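You operate a simulated robot arm through the tools that you are given. There is no shell and no other tool. Be economical: measure what you need, move in short steps, check, and stop when the job is done.

The job below is to be done with a simulated two-armed robot. You get a single attempt, and the scene is never put back.

JOB
Dry the thick blue rail casting in the brown dryer box.
Fine: lid down, selector to HIGH till the lamp goes out, then OFF, then lid up; it stays inside, the other stays wet, all other rail castings stay. Set down upright: what you pick out.
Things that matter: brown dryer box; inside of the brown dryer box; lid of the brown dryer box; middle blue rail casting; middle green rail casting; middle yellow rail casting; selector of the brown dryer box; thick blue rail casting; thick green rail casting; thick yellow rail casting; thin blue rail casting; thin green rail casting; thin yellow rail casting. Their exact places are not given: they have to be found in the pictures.

Only the result counts: the job must be done as asked and must still hold three seconds after the hand-in. Knocking over, shifting, dropping, spilling or breaking anything else fails it. Lids that push on must go on centred and level and be pressed home; caps that screw on are set level and turned clockwise until they are tight.

ROBOT AND FRAMES
Two 7-joint arms with two-finger parallel grippers on one trunk, on a base that drives. Base frame: it is fixed to the floor where the robot stands at the start and does not move with it; the origin is under the middle of the robot, x ahead of it, y to its left, z up. Lengths are in cm, angles in degrees, forces in N, time in s.
The left shoulder is at the start at [6, 18.9, 122.8], the right one opposite. With the tool pointing down near the work surface each hand reaches from about 10 to 62 cm from the robot's upright axis, wherever it stands, measured 20 degrees to its own side. Places, roughly: brown dryer box [50, 20, 90]; inside of the brown dryer box [50, 20, 80]; lid of the brown dryer box [50, 20, 90]; middle blue rail casting (4x6x7 cm) [40, 160, 90]; middle green rail casting (4x6x7 cm) [40, 170, 90]; middle yellow rail casting (4x6x7 cm) [40, 180, 90]; selector of the brown dryer box [50, 30, 90]; thick yellow rail casting (4x6x7 cm) [50, 180, 90]; thin blue rail casting (4x6x7 cm) [30, 160, 90]; thin green rail casting (4x6x7 cm) [30, 170, 90]; thin yellow rail casting (4x6x7 cm) [30, 180, 90]. Payload 3.43 kg a hand.
The tool frame of a hand sits at the grasp point between the pads (the TCP): z along the fingers, y along the line on which they close. The tips reach 3 cm beyond it. Largest opening 9.4 cm; finger width 2.8, thickness 1; the body of the gripper, 5 by 9.6 cm, starts 5.5 cm behind the TCP.
Orientation is told as [roll, pitch, yaw] about the base's x, y, z axes, in that order, counted from this pose: with the fingers straight down and closing along the base's y, the tool's x points along the base's -x, its y along +y and its z along -z.

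CONTROLS
- The arms move only by the tool drive_tool. It takes "left_plan", "right_plan" or both (then of equal length, played together; a hand with none holds still); each is a list of rows, each a list of 2 entries, a list of its own where there are three numbers: the shift along the base's x, y, z in units of 25 mm (1.0 is 25 mm), then the turn, a rotation vector about the base's x, y, z in units of 4 degrees (1.0 is 4 degrees). In form: [[[tx, ty, tz], [rx, ry, rz]], ...]. A call has 1 to 20 rows; each row shifts and turns the commanded pose from where the row before left it. "left_claw" and "right_claw" are, for a hand that has rows, the opening, from 0 (shut) to 1 (fully open), set as the call begins (left out, the last holds). A call with a number of a shift or a turn outside -1 to 1 is refused whole. Rows are played at 5 a second. More than 5 cm and 8.6 degrees between two rows, or a gripper value outside its range, and nothing of the call is played. A pose out of reach is approached as far as the arm can. The call stops where the force on the tool passes 60 N (or 10 N more than at its start, if that is more) or the arm is blocked; 0.2 s more then pass. Each finger travels about 15.3 cm/s and halts on what it meets, pressing with about 32 N; the grip force reading is that of the motor and also rises with nothing between the fingers. The clock runs only during rows and for 0.2 s after the last one: add rows that do not move to give the fingers time. It gives the time, the measured TCP pose, the force on the tool (base axes), the opening and the grip force at its end, in the units of the frame above (readings bear some noise), with the torque about the TCP (base axes, N m) and any sound that the robot's microphone picked up, and new pictures: "pictures" is both (left out), scene, wrist or none (wrist: the cameras of the hands that moved).
- Cameras (640 x 400 px; columns grow to the right, rows downward): "scene" is now at [0.96, 2.97, 177.91]; the picture's right is [0.40, -0.92, 0.00], its down [-0.75, -0.33, -0.58] and it looks along [0.53, 0.23, -0.81] (base axes); focal length 278 px, centre (320, 200). "left" rides on the left gripper at [7.6, -1.4, -10.3] in its tool frame; the picture's right is [0.18, 0.98, 0.00], its down [-0.75, 0.14, -0.64] and it looks along [-0.63, 0.12, 0.77] (tool axes); focal length 243 px, centre (320, 200). "right" rides on the right gripper at [7.6, 1.4, -10.2] in its tool frame; the picture's right is [-0.18, 0.98, 0.00], its down [-0.75, -0.14, -0.64] and it looks along [-0.63, -0.12, 0.77] (tool axes); focal length 243 px, centre (320, 200).
- lift_body(by): slides the trunk up (or, below 0, down) by that many cm; the arms and the scene camera ride with it, the base frame stays. It gives what a move gives, with no picture.
- steer(legs): drives the robot by 1 to 6 legs, each [ahead, left, turn to the left] in cm, cm and degrees, along the robot's own axes; the way and the turn of a leg run together, so that a leg with both is an arc; at most 150 cm and 180 degrees a leg. The arms and the cameras ride along, it lands a little off, and it stops where it bumps. It gives what a move gives, and a new picture of the scene camera.
- pan_tilt(pan, tilt): turns the head with the scene camera to pan (to the left, within 86 degrees either way) and tilt (down, from -29 to 69), counted from straight ahead of the robot. It gives what a move gives, and a new picture of the scene camera.
- point_at(camera, pixels): for up to 12 pixels [column, row] of the newest picture of that camera ("zoom" is the newest enlarged one), the place [x, y, z] in the base frame of the surface seen there, good to about 0.2 cm, but the place of the scene camera against the robot may be out by one fixed shift of up to 1.2 cm in any direction. No time passes.
- zoom(camera, box): a new picture of the part [left, top, right, bottom] of that camera's present view, enlarged. No time passes.
- finish_job(): hands the job in; it is judged then, once.

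Keep the steps short. Do not move on a guess: measure, check each grasp and each placing, and mend mistakes. In all there are 80 turns and 260 pictures (those below and enlarged ones count). Leave the grippers open and the arms clear of the work at the hand-in unless told otherwise, and finish with a single line.

The tools are called after ">>>" by a JSON object that holds its "fn" and its "kwargs". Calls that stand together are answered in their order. drive_tool: Moves the arms, as the interface text tells. Its arguments: {"type":"object","properties":{"left_plan":{"type":"array"},"left_claw":{"type":"number"},"right_plan":{"type":"array"},"right_claw":{"type":"number"},"pictures":{"type":"string","enum":["both","scene","wrist","none"]}},"required":[]} The other tools are called the same way: lift_body (by) slides the trunk up or down; steer (legs) drives the base; pan_tilt (pan, tilt) turns the head that bears the scene camera; point_at (camera, pixels) gives the place of the surface under pixels of a picture; zoom (camera, box) takes an enlarged picture of a part of a camera's view; finish_job () hands the job in.

At the start:

```text
t: 0.0
left_tool_pos: [28.64, 29.76, 125.39]
left_orientation: [-0.1, 0.0, 0.0]
left_force: [-0.3, 1.1, 0.0]
left_ft_torque: [0.0, -0.01, 0.01]
left_width: 9.41
left_gripper_force: 0.0
right_tool_pos: [28.37, 3.34, 118.54]
right_orientation: [0.0, 0.1, 0.0]
right_force: [0.1, -0.2, -0.8]
right_ft_torque: [0.03, -0.01, 0.0]
right_width: 9.39
right_gripper_force: 0.0
trunk travel left (down, up): [-90.0, 9.0]
robot x, y, heading: [-0.07, -0.15, 0.0]
head pan, tilt: [23.7, 54.6]
```

scene: 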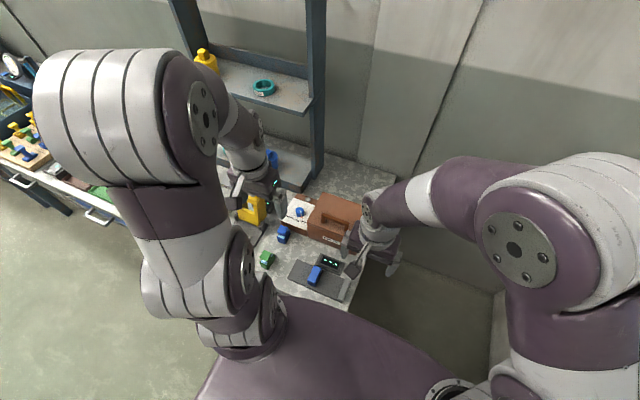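
right: 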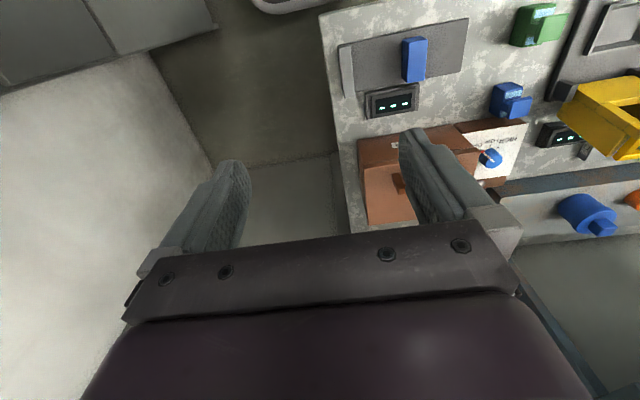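
left: 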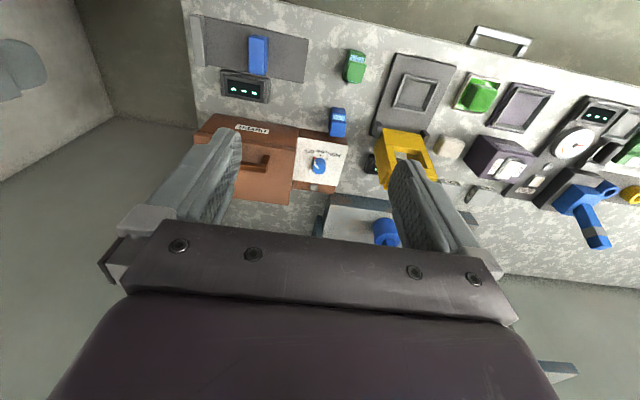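

I see the dryer box (brown) near the scene picture's (330,220) and several blue parts near it. I zoom in first.

>>> {"fn": "zoom", "kwargs": {"camera": "left", "box": [180, 10, 380, 210]}}

>>> {"fn": "zoom", "kwargs": {"camera": "scene", "box": [230, 180, 390, 310]}}

>>> {"fn": "zoom", "kwargs": {"camera": "left", "box": [360, 30, 640, 230]}}

>>> {"fn": "zoom", "kwargs": {"camera": "scene", "box": [0, 60, 120, 200]}}

```text
2.00 times, centred on (280, 110) of left
```

zoom: 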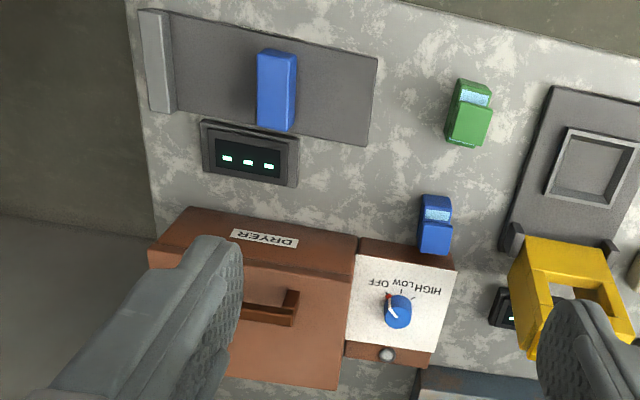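

```text
3.08 times, centred on (310, 245) of scene
```

zoom: 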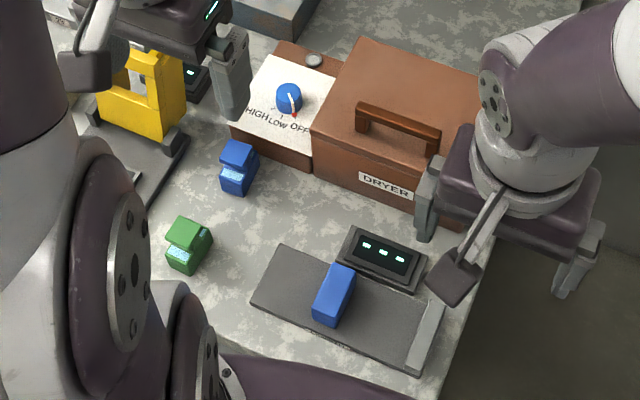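

```text
2.00 times, centred on (500, 130) of left
```

zoom: 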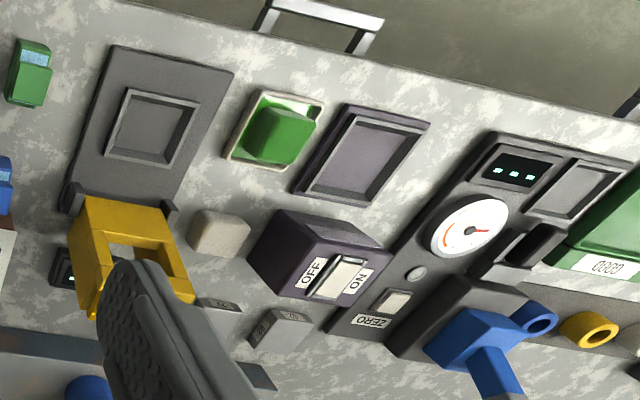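

```text
2.86 times, centred on (60, 130) of scene
```

zoom: 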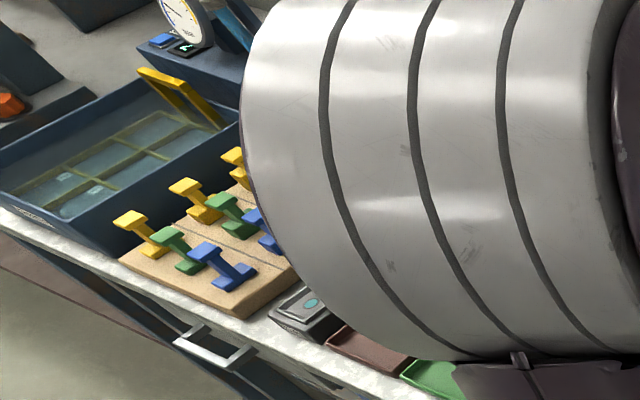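

The castings without given places, thick blue and thick green, appear to be the two standing by the dryer with wet bands. Measuring points with the left camera.

>>> {"fn": "point_at", "kwargs": {"camera": "left", "pixels": [[337, 116], [338, 130], [347, 136], [330, 136], [355, 60], [319, 165], [258, 165], [293, 133], [197, 135], [292, 190], [258, 55], [335, 190]]}}

>>> {"fn": "zoom", "kwargs": {"camera": "left", "box": [280, 85, 380, 205]}}

>>> {"fn": "zoom", "kwargs": {"camera": "right", "box": [340, 0, 580, 210]}}

```text
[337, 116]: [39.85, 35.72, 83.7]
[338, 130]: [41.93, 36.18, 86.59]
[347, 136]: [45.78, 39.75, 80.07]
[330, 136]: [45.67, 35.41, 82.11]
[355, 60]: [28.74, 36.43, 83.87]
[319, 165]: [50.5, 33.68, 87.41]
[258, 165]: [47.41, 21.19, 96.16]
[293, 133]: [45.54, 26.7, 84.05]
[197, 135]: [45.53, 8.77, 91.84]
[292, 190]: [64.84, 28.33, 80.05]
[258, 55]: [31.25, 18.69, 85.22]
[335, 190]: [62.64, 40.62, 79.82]
```

```text
3.33 times, centred on (330, 145) of left
```

zoom: 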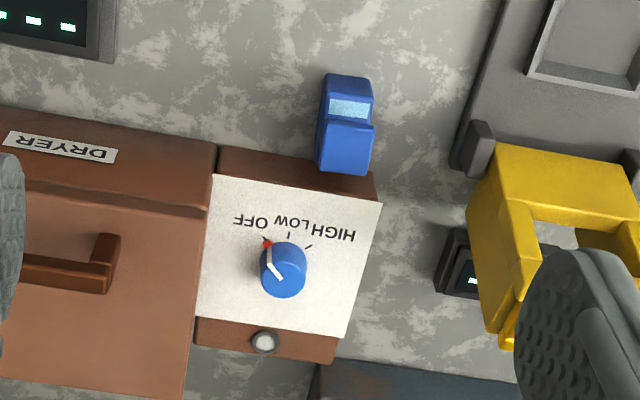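

```text
1.90 times, centred on (460, 105) of right
```

zoom: 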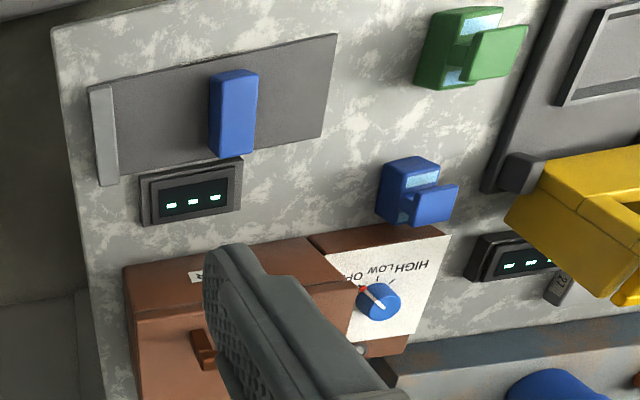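

Next: bring the left hand closer in front of the casting for a close look, and move the right hand aside.

>>> {"fn": "drive_tool", "kwargs": {"left_plan": [[[0, 0.3, -1], [0, 0, 0]], [[0, 0.3, -1], [0, 0, 0]], [[0, 0.3, -1], [0, 0, 0]], [[0, 0.3, -1], [0, 0, 0]], [[0, 0.3, -1], [0, 0, 0]], [[0, 0.3, -1], [0, 0, 0]], [[0, 0.2, -1], [0, 0, 0]], [[0, 0, -1], [0, 0, 0]]], "right_plan": [[[0, -1, 0], [0, 0, 0]], [[0, -1, 0], [0, 0, 0]], [[0, -1, 0], [0, 0, 0]], [[0, -1, 0], [0, 0, 0]], [[0, -1, 0], [0, 0, 0]], [[0, -1, 0], [0, 0, 0]], [[0, -1, 0], [0, 0, 0]], [[0, 0, 0], [0, 0, 0]]], "left_claw": 1, "right_claw": 1}}

```text
t: 1.8
left_tool_pos: [28.73, 34.79, 105.52]
left_orientation: [0.0, 0.0, 0.1]
left_force: [-0.4, 0.2, -0.4]
left_ft_torque: [-0.03, 0.0, 0.01]
left_width: 9.38
left_gripper_force: 0.0
right_tool_pos: [28.25, -14.15, 118.58]
right_orientation: [-0.1, -0.1, 0.0]
right_force: [0.3, 1.2, -1.0]
right_ft_torque: [0.0, 0.0, -0.02]
right_width: 9.39
right_gripper_force: 0.0
trunk travel left (down, up): [-90.0, 9.0]
robot x, y, heading: [0.16, -0.03, 0.1]
head pan, tilt: [23.7, 54.6]
```

scene: 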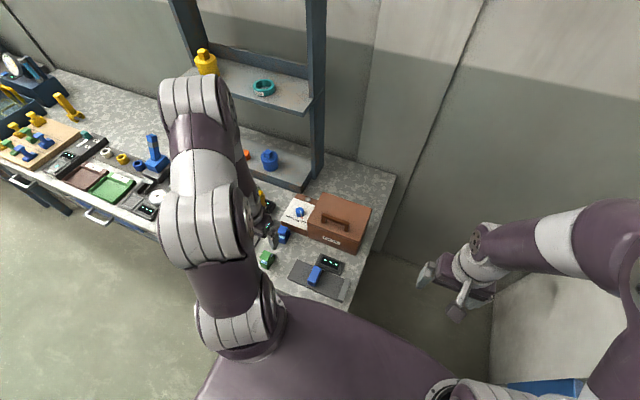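
right: 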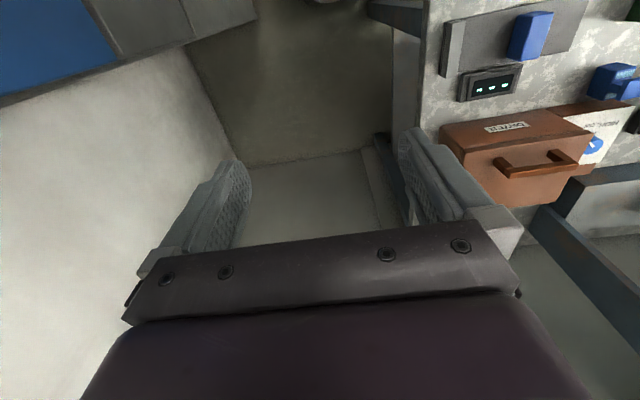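
left: 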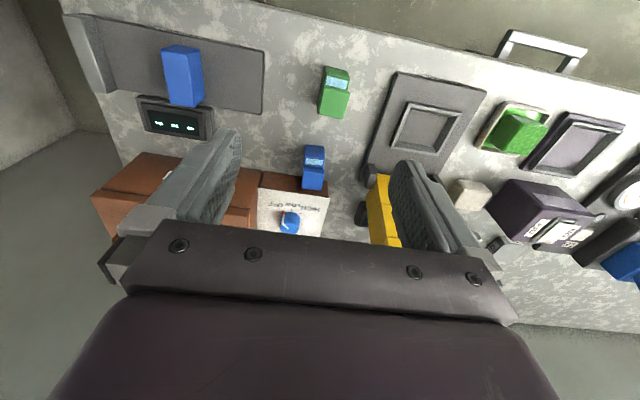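

>>> {"fn": "zoom", "kwargs": {"camera": "left", "box": [240, 50, 380, 240]}}

>>> {"fn": "zoom", "kwargs": {"camera": "scene", "box": [240, 180, 380, 310]}}

>>> {"fn": "zoom", "kwargs": {"camera": "right", "box": [430, 60, 640, 220]}}

>>> {"fn": "point_at", "kwargs": {"camera": "left", "pixels": [[314, 150], [314, 161], [307, 172], [323, 172], [314, 185], [304, 150], [323, 150], [311, 188], [322, 188], [338, 75], [333, 98]]}}

>>> {"fn": "point_at", "kwargs": {"camera": "scene", "pixels": [[300, 212], [322, 218], [348, 227], [310, 235], [345, 250], [323, 197], [368, 208], [283, 229], [335, 222], [303, 199], [286, 217]]}}

>>> {"fn": "point_at", "kwargs": {"camera": "right", "pixels": [[498, 160], [578, 155], [505, 175], [445, 128], [520, 205], [590, 140], [490, 150], [530, 115], [455, 165], [508, 198], [590, 148], [591, 170]]}}

```text
2.11 times, centred on (310, 145) of left
```

zoom: 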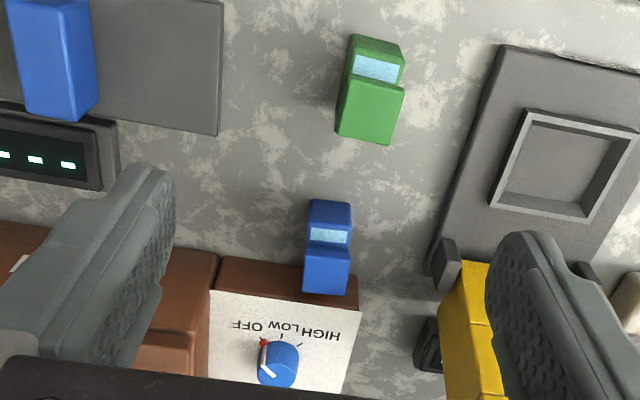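

```text
3.08 times, centred on (310, 245) of scene
```

zoom: 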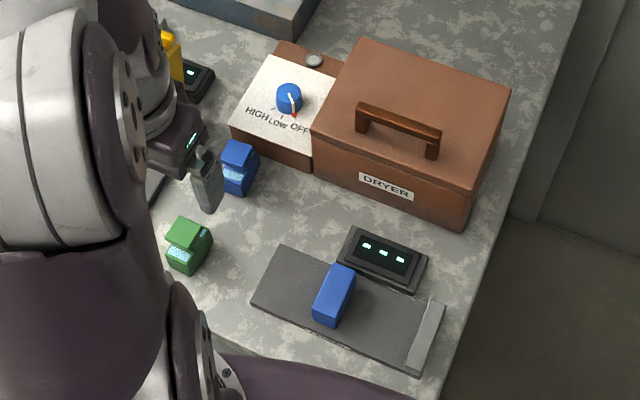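

```text
2.50 times, centred on (535, 140) of right
```

zoom: 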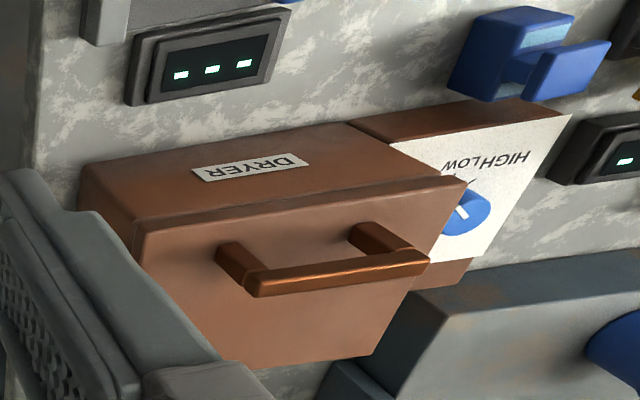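

```text
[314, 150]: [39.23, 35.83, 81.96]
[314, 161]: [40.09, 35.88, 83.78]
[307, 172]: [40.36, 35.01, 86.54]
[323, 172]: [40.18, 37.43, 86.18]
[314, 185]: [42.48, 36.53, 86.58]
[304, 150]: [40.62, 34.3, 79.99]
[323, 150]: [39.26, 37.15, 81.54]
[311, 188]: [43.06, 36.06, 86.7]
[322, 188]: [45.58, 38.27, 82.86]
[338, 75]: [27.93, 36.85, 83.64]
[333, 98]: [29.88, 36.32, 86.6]
```

```text
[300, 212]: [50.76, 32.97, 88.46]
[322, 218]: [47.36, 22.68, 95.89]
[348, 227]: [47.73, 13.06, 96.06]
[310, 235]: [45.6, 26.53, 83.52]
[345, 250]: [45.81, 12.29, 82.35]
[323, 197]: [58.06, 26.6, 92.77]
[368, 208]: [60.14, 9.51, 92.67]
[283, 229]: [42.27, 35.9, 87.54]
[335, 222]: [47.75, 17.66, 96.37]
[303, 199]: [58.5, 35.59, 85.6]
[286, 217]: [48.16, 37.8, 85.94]
```

```text
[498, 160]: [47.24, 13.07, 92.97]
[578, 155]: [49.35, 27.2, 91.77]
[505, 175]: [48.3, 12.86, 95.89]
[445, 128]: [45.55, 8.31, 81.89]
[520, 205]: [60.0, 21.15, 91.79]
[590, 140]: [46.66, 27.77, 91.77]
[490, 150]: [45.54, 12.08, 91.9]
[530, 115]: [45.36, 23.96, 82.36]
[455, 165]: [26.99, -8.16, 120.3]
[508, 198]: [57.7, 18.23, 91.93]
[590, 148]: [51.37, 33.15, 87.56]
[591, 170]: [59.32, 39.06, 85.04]
```

The wet thick blue casting stands at about (42, 36.5), 7 cm tall (top z 86.6, table 80). The dryer's handle bar runs along y at x≈47.7, z≈95.4, so the lid is hinged at the back. I'll turn the right hand so its fingers will point forward, closing vertically on the bar: first yaw.

>>> {"fn": "drive_tool", "kwargs": {"right_plan": [[[0, 0.3, 0], [0, 0, 1]], [[0, 0.3, 0], [0, 0, 1]], [[0, 0.3, 0], [0, 0, 1]], [[0, 0.3, 0], [0, 0, 1]], [[0, 0.3, 0], [0, 0, 1]], [[0, 0.3, 0], [0, 0, 1]], [[0, 0.3, 0], [0, 0, 1]], [[0, 0.3, 0], [0, 0, 1]], [[0, 0.3, 0], [0, 0, 1]], [[0, 0.3, 0], [0, 0, 1]], [[0, 0.3, 0], [0, 0, 1]], [[0, 0.3, 0], [0, 0, 1]], [[0, 0.3, 0], [0, 0, 1]], [[0, 0.3, 0], [0, 0, 1]], [[0, 0.3, 0], [0, 0, 1]], [[0, 0.3, 0], [0, 0, 1]], [[0, 0.3, 0], [0, 0, 1]], [[0, 0.3, 0], [0, 0, 1]], [[0, 0.3, 0], [0, 0, 1]], [[0, 0.3, 0], [0, 0, 1]]], "pictures": "scene"}}

```text
t: 6.0
left_tool_pos: [28.62, 34.59, 105.44]
left_orientation: [0.0, 0.0, 0.0]
left_force: [-0.3, -0.1, -0.5]
left_ft_torque: [-0.02, 0.01, 0.01]
left_width: 9.4
left_gripper_force: 0.0
right_tool_pos: [28.4, 0.91, 118.6]
right_orientation: [0.0, 0.0, 80.1]
right_force: [-0.2, 0.5, 0.1]
right_ft_torque: [0.0, -0.04, 0.01]
right_width: 9.4
right_gripper_force: 0.0
trunk travel left (down, up): [-90.0, 9.0]
robot x, y, heading: [0.34, 0.01, -0.1]
head pan, tilt: [23.7, 54.6]
```

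scene: 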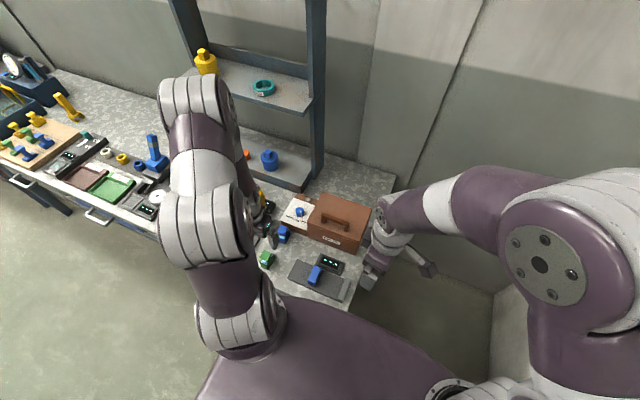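

Reach is fine. Next: finish the yaw and tilt the fingers forward.

>>> {"fn": "drive_tool", "kwargs": {"right_plan": [[[0, 0.22, -0.2], [0, 0, 1]], [[0, 0.22, -0.2], [0, 0, 1]], [[0, 0.22, -0.2], [0, 0, 0.5]], [[0, 0.22, -0.2], [0, -1, 0]], [[0, 0.22, -0.2], [0, -1, 0]], [[0, 0.22, -0.2], [0, -1, 0]], [[0, 0.22, -0.2], [0, -1, 0]], [[0, 0.22, -0.2], [0, -1, 0]], [[0, 0.22, -0.2], [0, -1, 0]], [[0, 0.22, -0.2], [0, -1, 0]], [[0, 0.22, -0.2], [0, -1, 0]], [[0, 0.22, -0.2], [0, -1, 0]], [[0, 0.22, -0.2], [0, -1, 0]], [[0, 0.22, -0.2], [0, -1, 0]], [[0, 0.22, -0.2], [0, -1, 0]], [[0, 0.22, -0.2], [0, -1, 0]], [[0, 0.22, -0.2], [0, -1, 0]], [[0, 0.22, -0.2], [0, -1, 0]], [[0, 0.22, -0.2], [0, -1, 0]], [[0, 0.22, -0.2], [0, -1, 0]]], "right_claw": 0.277}}

```text
t: 10.4
left_tool_pos: [28.66, 34.74, 105.57]
left_orientation: [0.0, 0.0, 0.0]
left_force: [0.2, 0.9, 0.4]
left_ft_torque: [0.02, 0.0, 0.02]
left_width: 9.42
left_gripper_force: 0.0
right_tool_pos: [32.57, 12.5, 116.23]
right_orientation: [-58.4, -9.6, 84.4]
right_force: [-0.3, 0.5, 0.3]
right_ft_torque: [0.0, -0.01, -0.01]
right_width: 2.59
right_gripper_force: 0.2
right hand out of reach, approached as far as the arm can: row 18, 19, 20
trunk travel left (down, up): [-90.0, 9.0]
robot x, y, heading: [-0.13, -0.08, -0.0]
head pan, tilt: [23.7, 54.6]
stopped in row 20 (right hand): the arm was blocked; the commanded pose is now the measured one
```

scene: 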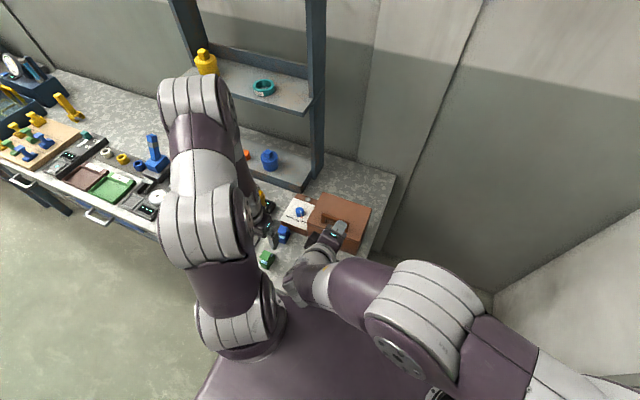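
right: 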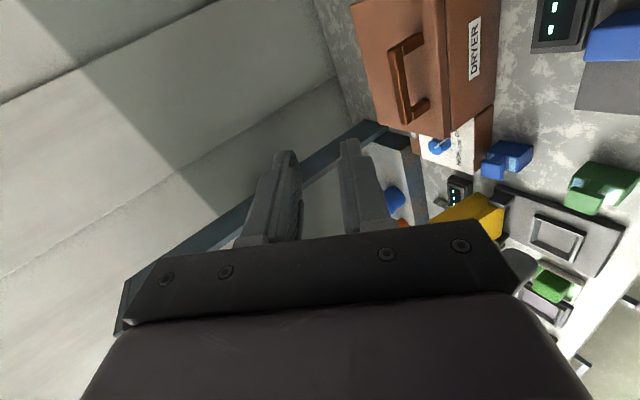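

The arm was too close to the trunk to complete the tilt. Move the hand forward, then correct the orientation to [-80,0,90].

>>> {"fn": "drive_tool", "kwargs": {"right_plan": [[[1, 0.2, -0.5], [0, 0, 0]], [[1, 0.2, -0.5], [0, 0, 0]], [[0.8, 0.2, -0.5], [-0.45, -0.88, 0.155]], [[0.5, 0, -0.5], [-0.45, -0.88, 0.155]], [[0, 0, -0.5], [-0.45, -0.88, 0.155]], [[0, 0, -0.5], [-0.45, -0.88, 0.155]], [[0, 0, -0.5], [-0.45, -0.88, 0.155]], [[0, 0, 0], [-0.45, -0.88, 0.155]]], "right_claw": 0.277}}

```text
t: 12.2
left_tool_pos: [28.69, 34.63, 105.53]
left_orientation: [0.1, 0.0, 0.1]
left_force: [0.0, 0.6, 0.2]
left_ft_torque: [-0.04, 0.02, 0.0]
left_width: 9.41
left_gripper_force: 0.0
right_tool_pos: [39.93, 13.95, 111.62]
right_orientation: [-63.9, -7.1, 86.3]
right_force: [0.5, -1.1, -0.1]
right_ft_torque: [0.02, 0.01, -0.01]
right_width: 2.59
right_gripper_force: 0.0
right hand out of reach, approached as far as the arm can: row 4, 5, 6, 7, 8
trunk travel left (down, up): [-90.0, 9.0]
robot x, y, heading: [0.22, 0.27, 0.3]
head pan, tilt: [23.7, 54.6]
```

scene: 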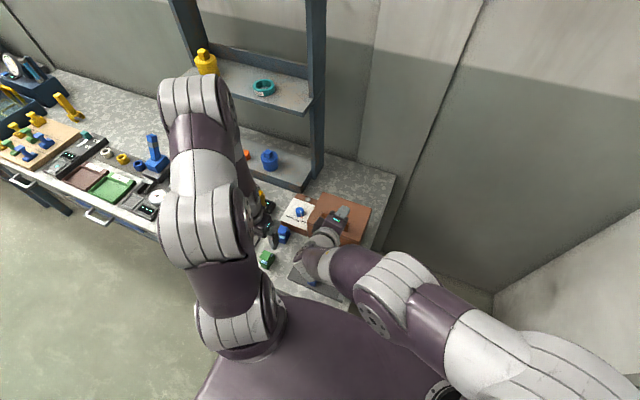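
right: 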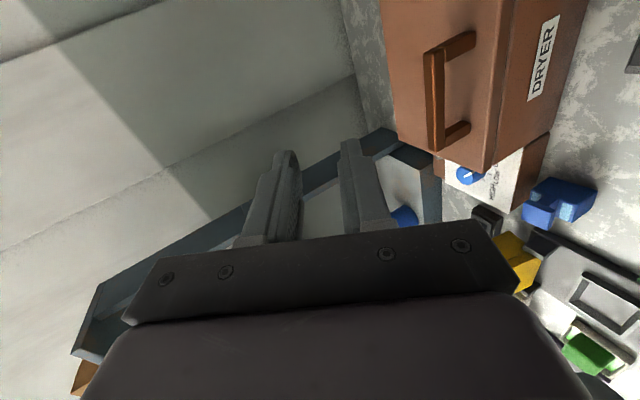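

The forearm is too steep for horizontal fingers. I back the robot 12 cm off and lower the trunk 10 cm to make that pose easier.

>>> {"fn": "steer", "kwargs": {"legs": [[-12, 0, 0]]}}

>>> {"fn": "lift_body", "kwargs": {"by": -10}}

>>> {"fn": "drive_tool", "kwargs": {"right_plan": [[[0.4, 0, 0], [-0.3, -0.6, 0.1]], [[0.4, 0, 0], [-0.3, -0.6, 0.1]], [[0.4, 0, 0], [-0.3, -0.6, 0.1]], [[0.4, 0, 0], [-0.3, -0.6, 0.1]], [[0.4, 0, 0], [-0.3, -0.6, 0.1]], [[0.4, 0, 0], [-0.3, -0.6, 0.1]]], "right_claw": 0.277}}

```text
t: 13.4
left_tool_pos: [16.86, 34.83, 105.51]
left_orientation: [0.0, 0.1, 0.0]
left_force: [0.6, 0.2, 0.6]
left_ft_torque: [0.0, -0.03, 0.04]
left_width: 9.4
left_gripper_force: 0.0
right_tool_pos: [28.22, 13.95, 111.52]
right_orientation: [-63.8, -7.1, 86.2]
right_force: [0.3, 0.5, 0.2]
right_ft_torque: [-0.04, -0.01, 0.0]
right_width: 2.58
right_gripper_force: 0.0
trunk travel left (down, up): [-90.0, 9.0]
robot x, y, heading: [-12.32, 0.13, 0.1]
head pan, tilt: [23.7, 54.6]
```

scene: 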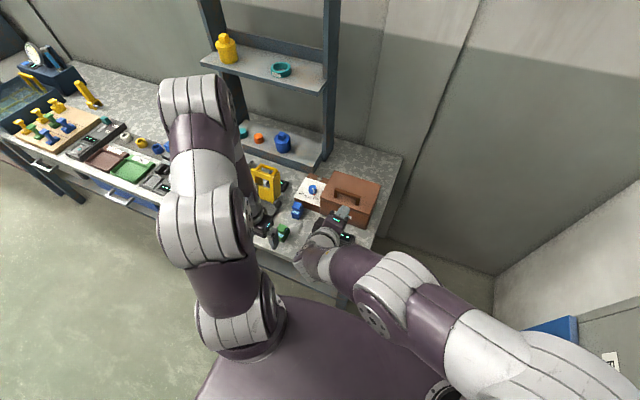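

```text
t: 14.8
left_tool_pos: [16.67, 34.62, 95.67]
left_orientation: [0.0, -0.1, 0.0]
left_force: [0.0, -0.3, 0.8]
left_ft_torque: [0.03, -0.01, 0.03]
left_width: 9.39
left_gripper_force: 0.1
right_tool_pos: [28.03, 13.91, 101.83]
right_orientation: [-63.9, -7.1, 86.2]
right_force: [-0.2, 0.4, 0.8]
right_ft_torque: [0.03, -0.02, 0.0]
right_width: 2.57
right_gripper_force: 0.0
trunk travel left (down, up): [-80.0, 19.0]
robot x, y, heading: [-12.26, 0.2, -0.2]
head pan, tilt: [23.7, 54.6]
```

```text
t: 16.2
left_tool_pos: [16.68, 34.77, 95.55]
left_orientation: [0.0, 0.0, 0.0]
left_force: [-0.3, 0.2, 0.1]
left_ft_torque: [-0.01, 0.0, -0.01]
left_width: 9.4
left_gripper_force: 0.1
right_tool_pos: [28.14, 13.99, 101.62]
right_orientation: [-63.9, -7.0, 86.2]
right_force: [0.4, 0.4, 0.0]
right_ft_torque: [0.01, -0.01, -0.01]
right_width: 2.59
right_gripper_force: 0.0
right hand out of reach, approached as far as the arm can: row 1, 2, 3, 4, 5, 6
trunk travel left (down, up): [-80.0, 19.0]
robot x, y, heading: [-12.06, -0.15, 0.1]
head pan, tilt: [23.7, 54.6]
```

scene: 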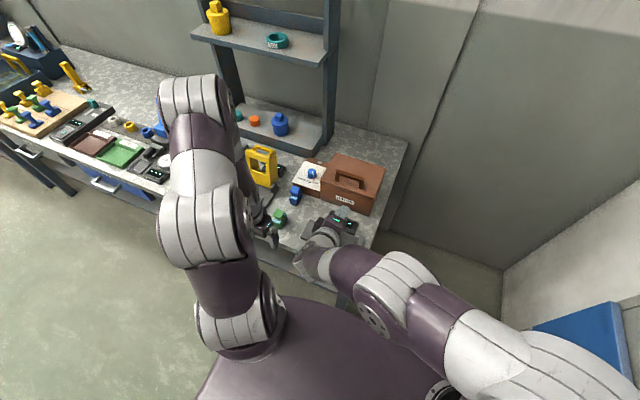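
right: 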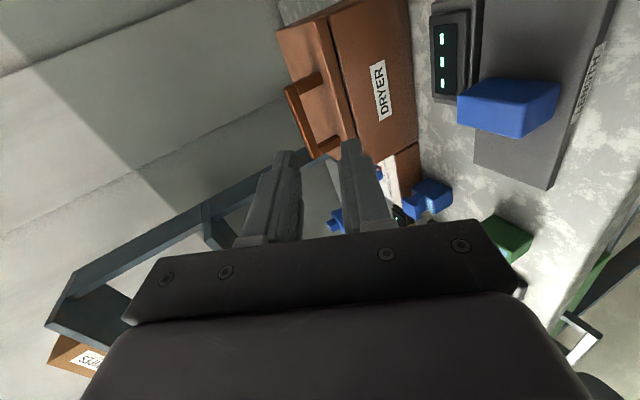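

The arm did not follow. I undo the last turn command and move forward to find a reachable pose.

>>> {"fn": "drive_tool", "kwargs": {"right_plan": [[[0, 0, 0], [0.3, 0.6, -0.1]], [[0, 0, 0], [0.3, 0.6, -0.1]], [[0, 0, 0], [0.3, 0.6, -0.1]], [[0, 0, 0], [0.3, 0.6, -0.1]], [[0.4, 0, 0], [0.3, 0.6, -0.1]], [[0.4, 0, 0], [0.3, 0.6, -0.1]], [[0.4, 0, 0], [0, 0, 0]], [[0.4, 0, 0], [0, 0, 0]], [[0.4, 0, 0], [0, 0, 0]]], "right_claw": 0.277}}

```text
t: 18.2
left_tool_pos: [16.68, 34.71, 95.66]
left_orientation: [0.1, 0.0, -0.1]
left_force: [0.1, 0.6, -0.9]
left_ft_torque: [0.01, 0.0, -0.01]
left_width: 9.41
left_gripper_force: 0.1
right_tool_pos: [33.04, 13.95, 101.64]
right_orientation: [-48.5, -12.7, 81.1]
right_force: [0.6, -0.2, -0.7]
right_ft_torque: [0.0, 0.0, 0.04]
right_width: 2.58
right_gripper_force: 0.1
trunk travel left (down, up): [-80.0, 19.0]
robot x, y, heading: [-11.82, -0.34, 0.3]
head pan, tilt: [23.7, 54.6]
```

scene: 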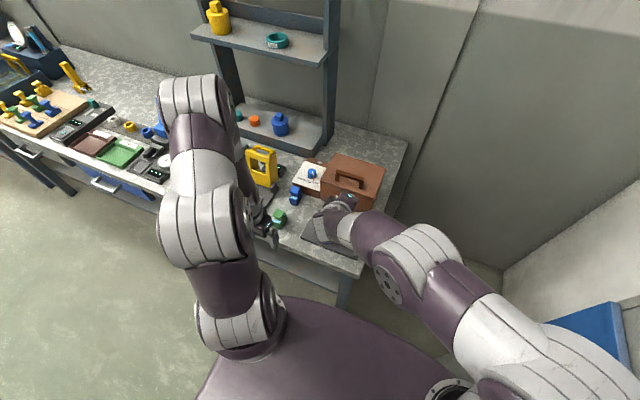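
right: 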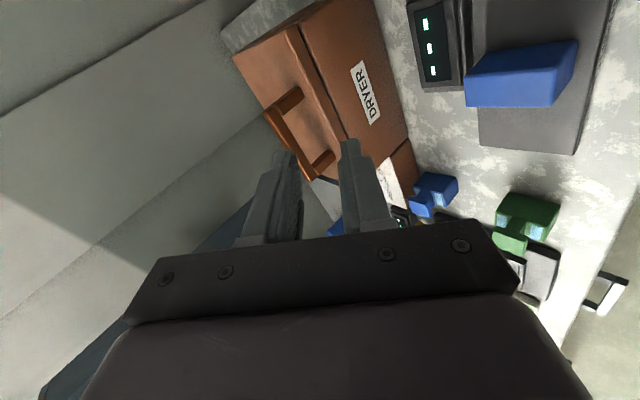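

Commands reset to the measured pose when out of reach. The cross-body pose is the trouble, so I drive 20 cm to the left; both hands are above everything (tips ≥92 over parts ≤87 at those x).

>>> {"fn": "steer", "kwargs": {"legs": [[0, 20, 0]]}}

>>> {"fn": "drive_tool", "kwargs": {"right_plan": [[[0.3, -0.7, 0], [0, 0, 0]], [[0.3, -0.7, 0], [0, 0, 0]], [[0.3, -0.7, 0], [0, 0, 0]], [[0.3, -0.7, 0], [0, 0, 0]], [[0, -0.7, 0], [-0.35, -0.8, 0.2]], [[0, -0.7, 0], [-0.35, -0.8, 0.2]], [[0, -0.7, 0], [-0.35, -0.8, 0.2]], [[0, -0.7, 0], [-0.35, -0.8, 0.2]], [[0, -0.7, 0], [-0.35, -0.8, 0.2]], [[0, 0, 0], [-0.35, -0.8, 0.2]], [[0, 0, 0], [-0.35, -0.8, 0.2]]], "right_claw": 0.277}}

```text
t: 19.8
left_tool_pos: [16.74, 54.57, 95.5]
left_orientation: [-0.1, 0.0, 0.0]
left_force: [-0.5, -0.2, -0.9]
left_ft_torque: [0.01, -0.02, 0.01]
left_width: 9.41
left_gripper_force: 0.0
right_tool_pos: [33.23, 33.83, 101.77]
right_orientation: [-48.6, -12.7, 81.1]
right_force: [-0.6, 0.4, 0.5]
right_ft_torque: [-0.02, -0.01, 0.0]
right_width: 2.61
right_gripper_force: 0.0
trunk travel left (down, up): [-80.0, 19.0]
robot x, y, heading: [-11.62, 20.01, -0.1]
head pan, tilt: [23.7, 54.6]
```

scene: 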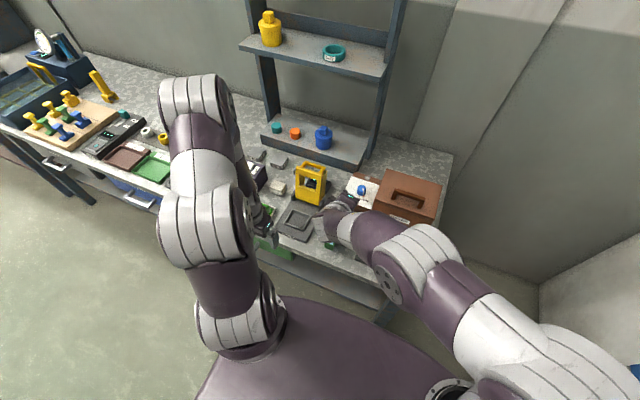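

```text
t: 22.2
left_tool_pos: [16.73, 54.64, 95.47]
left_orientation: [0.1, 0.0, -0.1]
left_force: [0.1, -0.5, 0.3]
left_ft_torque: [0.0, -0.04, 0.02]
left_width: 9.38
left_gripper_force: 0.1
right_tool_pos: [36.85, 18.46, 102.23]
right_orientation: [-71.4, -4.5, 90.4]
right_force: [-0.5, -0.1, 0.0]
right_ft_torque: [0.0, -0.01, -0.05]
right_width: 2.58
right_gripper_force: 0.1
right hand out of reach, approached as far as the arm can: row 11
trunk travel left (down, up): [-80.0, 19.0]
robot x, y, heading: [-11.82, 20.17, 0.1]
head pan, tilt: [23.7, 54.6]
```

scene: 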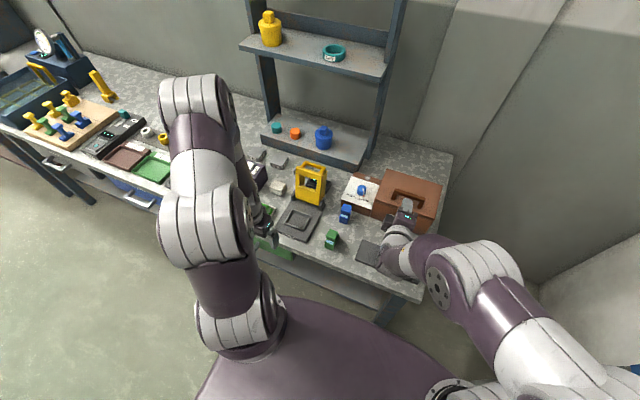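
right: 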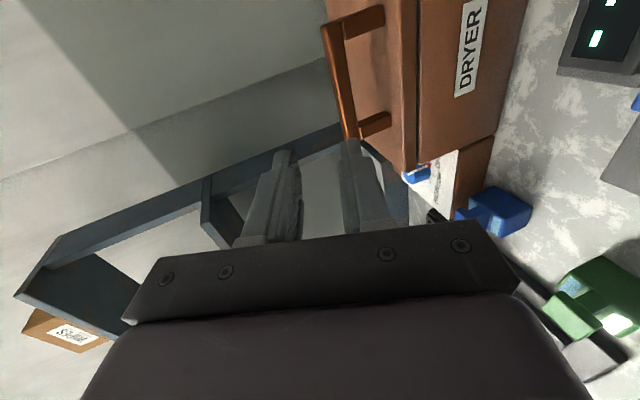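

Now the tilt is good (−71°). Measure the handle bar and lid in the right picture.

>>> {"fn": "point_at", "kwargs": {"camera": "right", "pixels": [[340, 80], [348, 110], [330, 45], [352, 125], [372, 122], [366, 25], [413, 120], [380, 80], [405, 165], [395, 60], [430, 60], [365, 65]]}}

>>> {"fn": "zoom", "kwargs": {"camera": "right", "box": [300, 0, 540, 180]}}

>>> {"fn": "zoom", "kwargs": {"camera": "scene", "box": [330, 150, 460, 260]}}

```text
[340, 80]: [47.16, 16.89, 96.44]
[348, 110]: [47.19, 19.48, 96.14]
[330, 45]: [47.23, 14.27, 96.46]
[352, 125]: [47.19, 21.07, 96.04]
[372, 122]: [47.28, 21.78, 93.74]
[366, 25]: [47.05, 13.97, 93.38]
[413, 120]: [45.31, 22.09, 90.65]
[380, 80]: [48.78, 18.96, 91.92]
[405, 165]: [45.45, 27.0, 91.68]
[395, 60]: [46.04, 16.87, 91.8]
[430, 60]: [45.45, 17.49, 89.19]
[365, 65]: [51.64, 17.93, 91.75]
```

```text
2.22 times, centred on (420, 90) of right
```

zoom: 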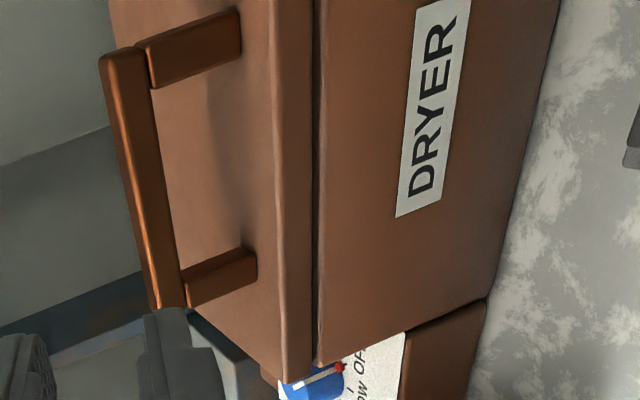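

```text
3.64 times, centred on (395, 205) of scene
```

zoom: 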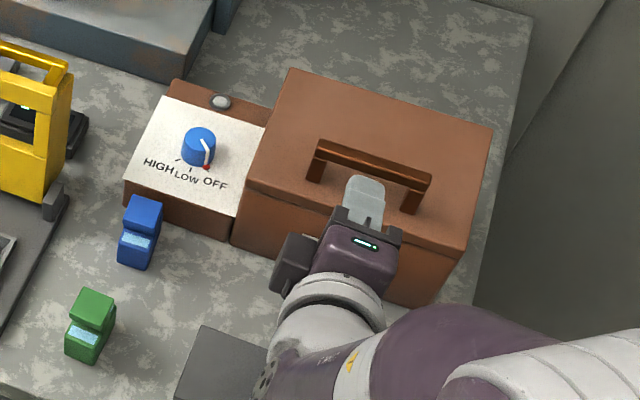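

Bar: x 47.1 front, z ≈95.2–96.4, posts at y 13.9 and 21.8. Approach with the bar between the pads.

>>> {"fn": "drive_tool", "kwargs": {"right_plan": [[[0.8, -0.1, -0.8], [0, 0, 0]], [[0.8, -0.1, -0.8], [0, 0, 0]], [[0.7, 0, -0.23], [0, 0, 0]], [[0.7, 0, -0.23], [0, 0, 0]], [[0, 0, 0], [0, 0, 0]]], "right_claw": 0.277}}

>>> {"fn": "zoom", "kwargs": {"camera": "right", "box": [230, 80, 430, 260]}}

```text
t: 23.4
left_tool_pos: [16.7, 54.7, 95.58]
left_orientation: [0.1, 0.0, 0.0]
left_force: [0.0, 0.0, 0.2]
left_ft_torque: [-0.02, 0.01, -0.03]
left_width: 9.39
left_gripper_force: 0.0
right_tool_pos: [44.47, 17.86, 97.11]
right_orientation: [-71.9, -4.5, 90.2]
right_force: [-1.4, 0.2, 1.2]
right_ft_torque: [0.01, 0.02, 0.04]
right_width: 2.61
right_gripper_force: 0.1
trunk travel left (down, up): [-80.0, 19.0]
robot x, y, heading: [-12.08, 19.84, -0.1]
head pan, tilt: [23.7, 54.6]
```

scene: 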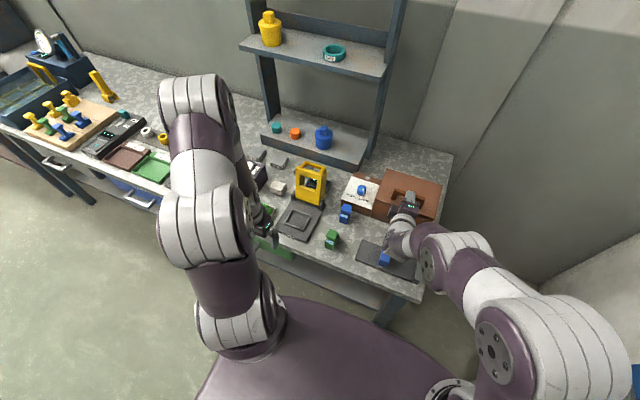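
right: 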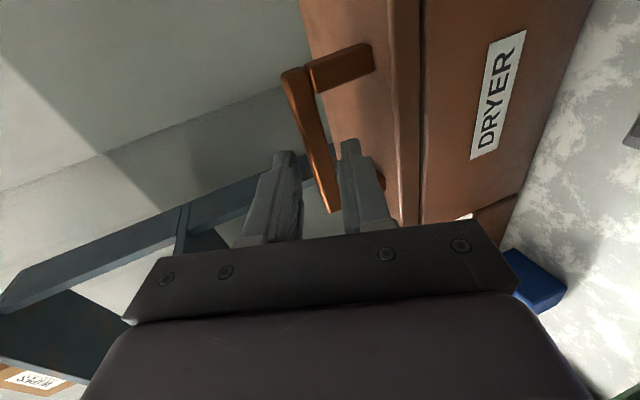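

```text
2.22 times, centred on (330, 170) of right
```

zoom: 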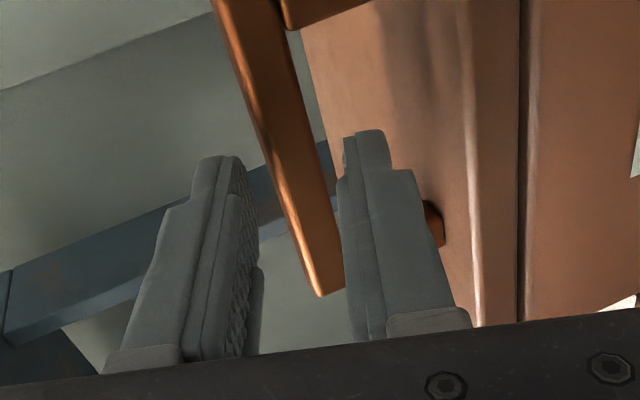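

The bar lies between the fingers, nearer the lower one. Advance 2.3 cm and close.

>>> {"fn": "drive_tool", "kwargs": {"right_plan": [[[0.5, 0, -0.22], [0, 0, 0]], [[0.42, 0, -0.2], [0, 0, 0]]], "pictures": "none"}}

>>> {"fn": "drive_tool", "kwargs": {"right_plan": [[[0, 0, 0], [0, 0, 0]], [[0, 0, 0], [0, 0, 0]]], "right_claw": 0, "pictures": "wrist"}}

```text
t: 24.0
left_tool_pos: [16.77, 54.68, 95.57]
left_orientation: [0.0, 0.0, -0.1]
left_force: [0.4, 0.7, -0.3]
left_ft_torque: [0.0, -0.01, 0.02]
left_width: 9.42
left_gripper_force: 0.0
right_tool_pos: [46.81, 18.08, 96.13]
right_orientation: [-72.0, -4.4, 90.4]
right_force: [-0.4, -0.2, 2.3]
right_ft_torque: [-0.03, -0.02, 0.04]
right_width: 2.71
right_gripper_force: 0.9
trunk travel left (down, up): [-80.0, 19.0]
robot x, y, heading: [-12.06, 19.68, -0.1]
head pan, tilt: [23.7, 54.6]
```

```text
t: 24.6
left_tool_pos: [16.69, 54.63, 95.62]
left_orientation: [0.0, 0.0, -0.1]
left_force: [0.4, 0.0, -0.2]
left_ft_torque: [0.01, -0.01, 0.01]
left_width: 9.4
left_gripper_force: 0.1
right_tool_pos: [47.01, 17.85, 96.32]
right_orientation: [-72.4, -4.6, 90.4]
right_force: [11.8, -2.6, 20.0]
right_ft_torque: [-1.44, -0.78, 0.2]
right_width: 1.91
right_gripper_force: 45.2
trunk travel left (down, up): [-80.0, 19.0]
robot x, y, heading: [-11.8, 19.89, -0.3]
head pan, tilt: [23.7, 54.6]
```

right: 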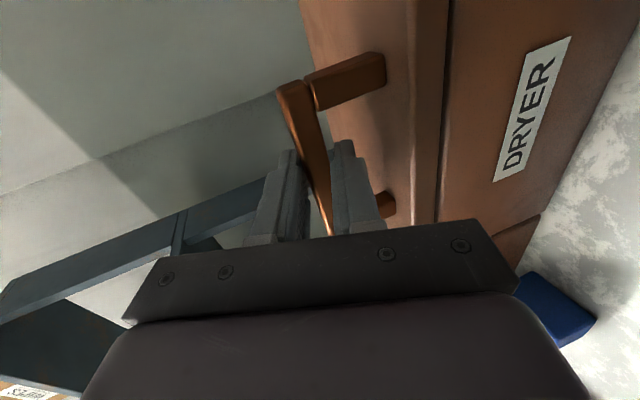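

Gripped (width 1.9). Raise along an arc around the estimated rear hinge (x≈61, z≈91), first 20°.

>>> {"fn": "drive_tool", "kwargs": {"right_plan": [[[0.16, 0, 0.386], [0, 1, 0]], [[0.188, 0, 0.373], [0, 1, 0]], [[0.214, 0, 0.359], [0, 1, 0]], [[0.238, 0, 0.344], [0, 1, 0]], [[0.262, 0, 0.326], [0, 1, 0]]]}}

```text
t: 25.8
left_tool_pos: [16.74, 54.72, 95.5]
left_orientation: [0.0, 0.1, -0.1]
left_force: [0.1, -0.5, 0.3]
left_ft_torque: [0.02, 0.01, 0.01]
left_width: 9.38
left_gripper_force: 0.1
right_tool_pos: [49.43, 17.92, 100.44]
right_orientation: [-51.8, -4.3, 88.8]
right_force: [2.5, 2.8, -0.9]
right_ft_torque: [-1.68, -0.53, -0.18]
right_width: 1.92
right_gripper_force: 45.3
trunk travel left (down, up): [-80.0, 19.0]
robot x, y, heading: [-12.04, 20.04, -0.2]
head pan, tilt: [23.7, 54.6]
```

scene: 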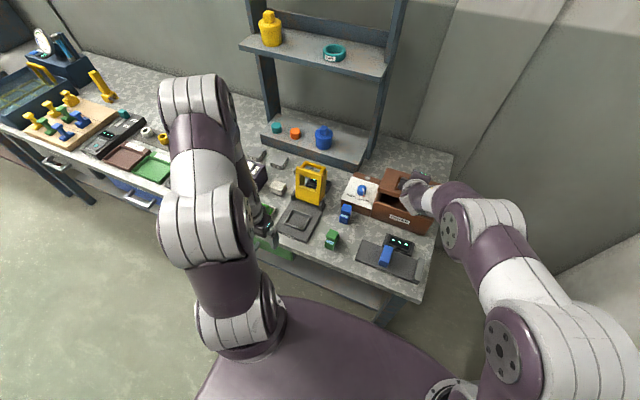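
right: 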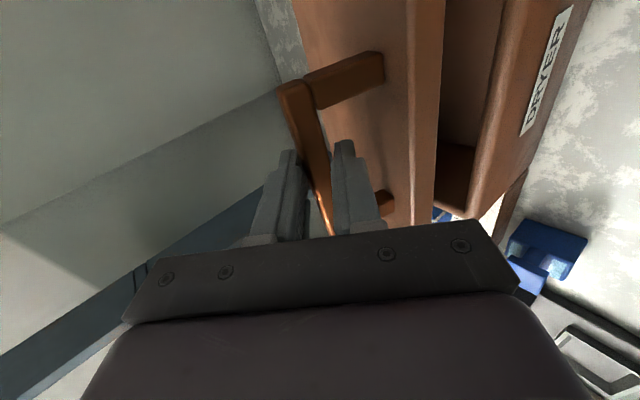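

Lid follows with little force. Continue to about 64°.

>>> {"fn": "drive_tool", "kwargs": {"right_plan": [[[0.284, 0, 0.307], [0, 1, 0]], [[0.305, 0, 0.286], [0, 1, 0]], [[0.323, 0, 0.264], [0, 1, 0]], [[0.341, 0, 0.242], [0, 1, 0]], [[0.358, 0, 0.217], [0, 1, 0]], [[0.371, 0, 0.192], [0, 1, 0]], [[0.384, 0, 0.165], [0, 1, 0]], [[0.394, 0, 0.138], [0, 1, 0]], [[0.403, 0, 0.11], [0, 1, 0]], [[0.41, 0, 0.082], [0, 1, 0]], [[0.414, 0, 0.053], [0, 1, 0]]]}}

```text
t: 28.2
left_tool_pos: [16.47, 55.13, 95.47]
left_orientation: [-0.2, 0.0, -0.1]
left_force: [0.6, -0.7, 0.0]
left_ft_torque: [-0.01, 0.02, 0.01]
left_width: 9.41
left_gripper_force: 0.0
right_tool_pos: [57.13, 17.32, 104.95]
right_orientation: [-20.3, -0.3, 85.4]
right_force: [-1.3, 25.3, 16.2]
right_ft_torque: [0.34, -0.48, 1.51]
right_width: 1.92
right_gripper_force: 45.0
right hand out of reach, approached as far as the arm can: row 4, 5, 6, 7, 11
trunk travel left (down, up): [-80.0, 19.0]
robot x, y, heading: [-11.84, 20.46, -0.0]
head pan, tilt: [23.7, 54.6]
```

scene: 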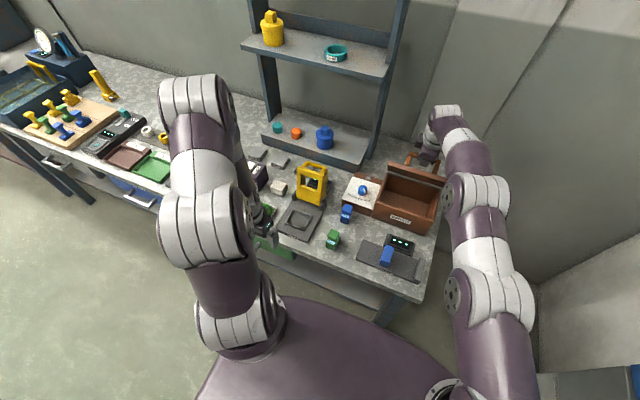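
right: 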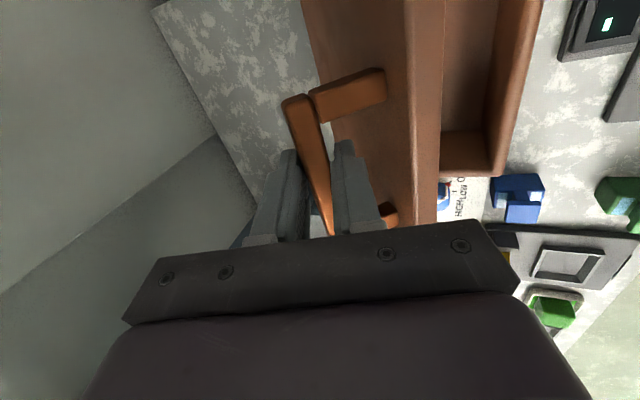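

The lid is at ~50° and the arm is near full stretch. I loosen the grip slightly (bar still straddled by the fingers), then drive the base ahead 7 cm, which carries the lid further up.

>>> {"fn": "drive_tool", "kwargs": {"right_plan": [[[0, 0, 0], [0, 0, 0]], [[0, 0, 0], [0, 0, 0]]], "right_claw": 0.25, "pictures": "wrist"}}

>>> {"fn": "steer", "kwargs": {"legs": [[7, 0, 0]]}}

>>> {"fn": "zoom", "kwargs": {"camera": "scene", "box": [330, 80, 490, 240]}}

```text
t: 28.8
left_tool_pos: [16.62, 54.73, 95.39]
left_orientation: [0.0, -0.2, -0.1]
left_force: [0.0, 0.8, 0.0]
left_ft_torque: [-0.02, 0.0, -0.02]
left_width: 9.39
left_gripper_force: 0.0
right_tool_pos: [57.24, 16.71, 104.68]
right_orientation: [-19.8, -0.3, 85.0]
right_force: [-0.8, -0.1, 0.2]
right_ft_torque: [0.0, 0.03, -0.01]
right_width: 2.4
right_gripper_force: 1.0
trunk travel left (down, up): [-80.0, 19.0]
robot x, y, heading: [-11.95, 20.17, -0.1]
head pan, tilt: [23.7, 54.6]
```

right: 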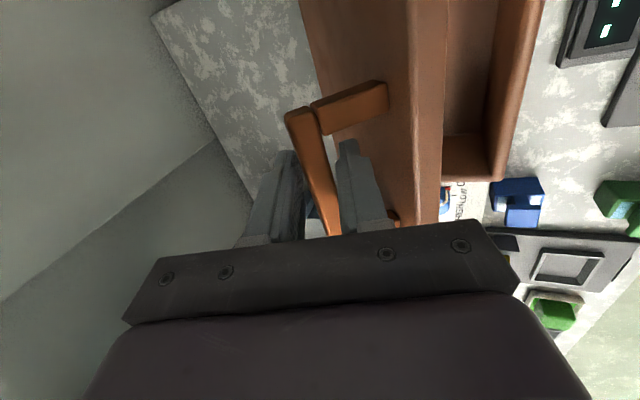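

```text
t: 29.8
left_tool_pos: [23.73, 54.84, 95.5]
left_orientation: [0.0, 0.0, -0.1]
left_force: [0.1, -0.1, -0.9]
left_ft_torque: [0.0, 0.0, 0.01]
left_width: 9.41
left_gripper_force: 0.0
right_tool_pos: [64.41, 16.94, 104.74]
right_orientation: [-20.1, -0.4, 85.1]
right_force: [0.3, -0.3, -0.1]
right_ft_torque: [0.01, -0.01, -0.02]
right_width: 2.35
right_gripper_force: 0.2
trunk travel left (down, up): [-80.0, 19.0]
robot x, y, heading: [-4.44, 19.96, 0.0]
head pan, tilt: [23.7, 54.6]
```

scene: 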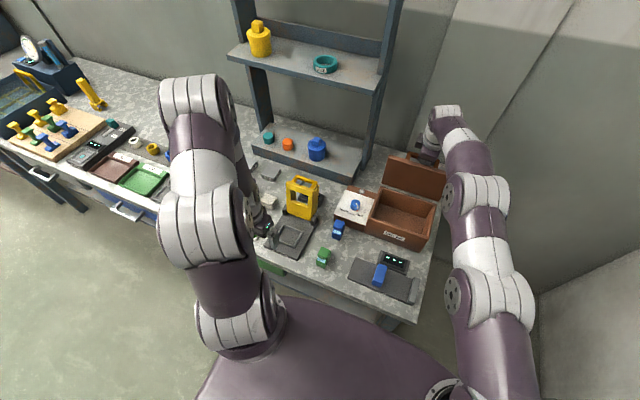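

```text
2.50 times, centred on (410, 160) of scene
```

zoom: 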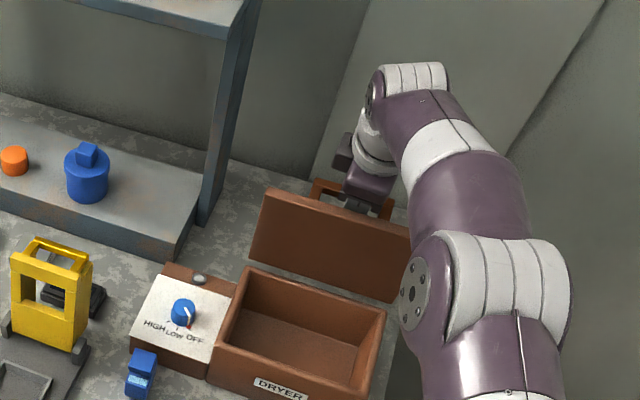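

The lid swung to near upright with no force. Measure lid, box and castings in the scene picture.

>>> {"fn": "point_at", "kwargs": {"camera": "scene", "pixels": [[398, 156], [394, 186], [436, 167], [428, 194], [378, 200], [434, 206], [385, 226], [405, 214], [355, 205], [339, 227], [324, 254], [402, 213]]}}

>>> {"fn": "zoom", "kwargs": {"camera": "scene", "box": [310, 180, 440, 270]}}

```text
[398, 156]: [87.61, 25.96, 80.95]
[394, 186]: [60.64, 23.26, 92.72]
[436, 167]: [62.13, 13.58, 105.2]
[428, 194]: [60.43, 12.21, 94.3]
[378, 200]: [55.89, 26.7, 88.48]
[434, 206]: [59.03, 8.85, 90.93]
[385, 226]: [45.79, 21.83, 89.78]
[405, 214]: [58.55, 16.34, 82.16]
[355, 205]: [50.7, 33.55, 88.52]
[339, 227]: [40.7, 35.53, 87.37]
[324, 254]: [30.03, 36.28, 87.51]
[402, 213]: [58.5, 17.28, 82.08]
```

```text
4.44 times, centred on (375, 225) of scene
```

zoom: 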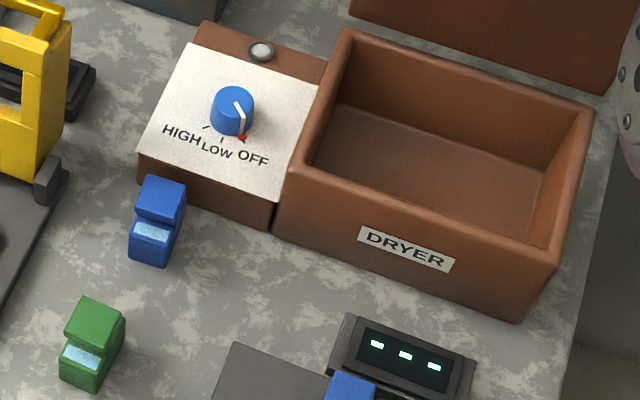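

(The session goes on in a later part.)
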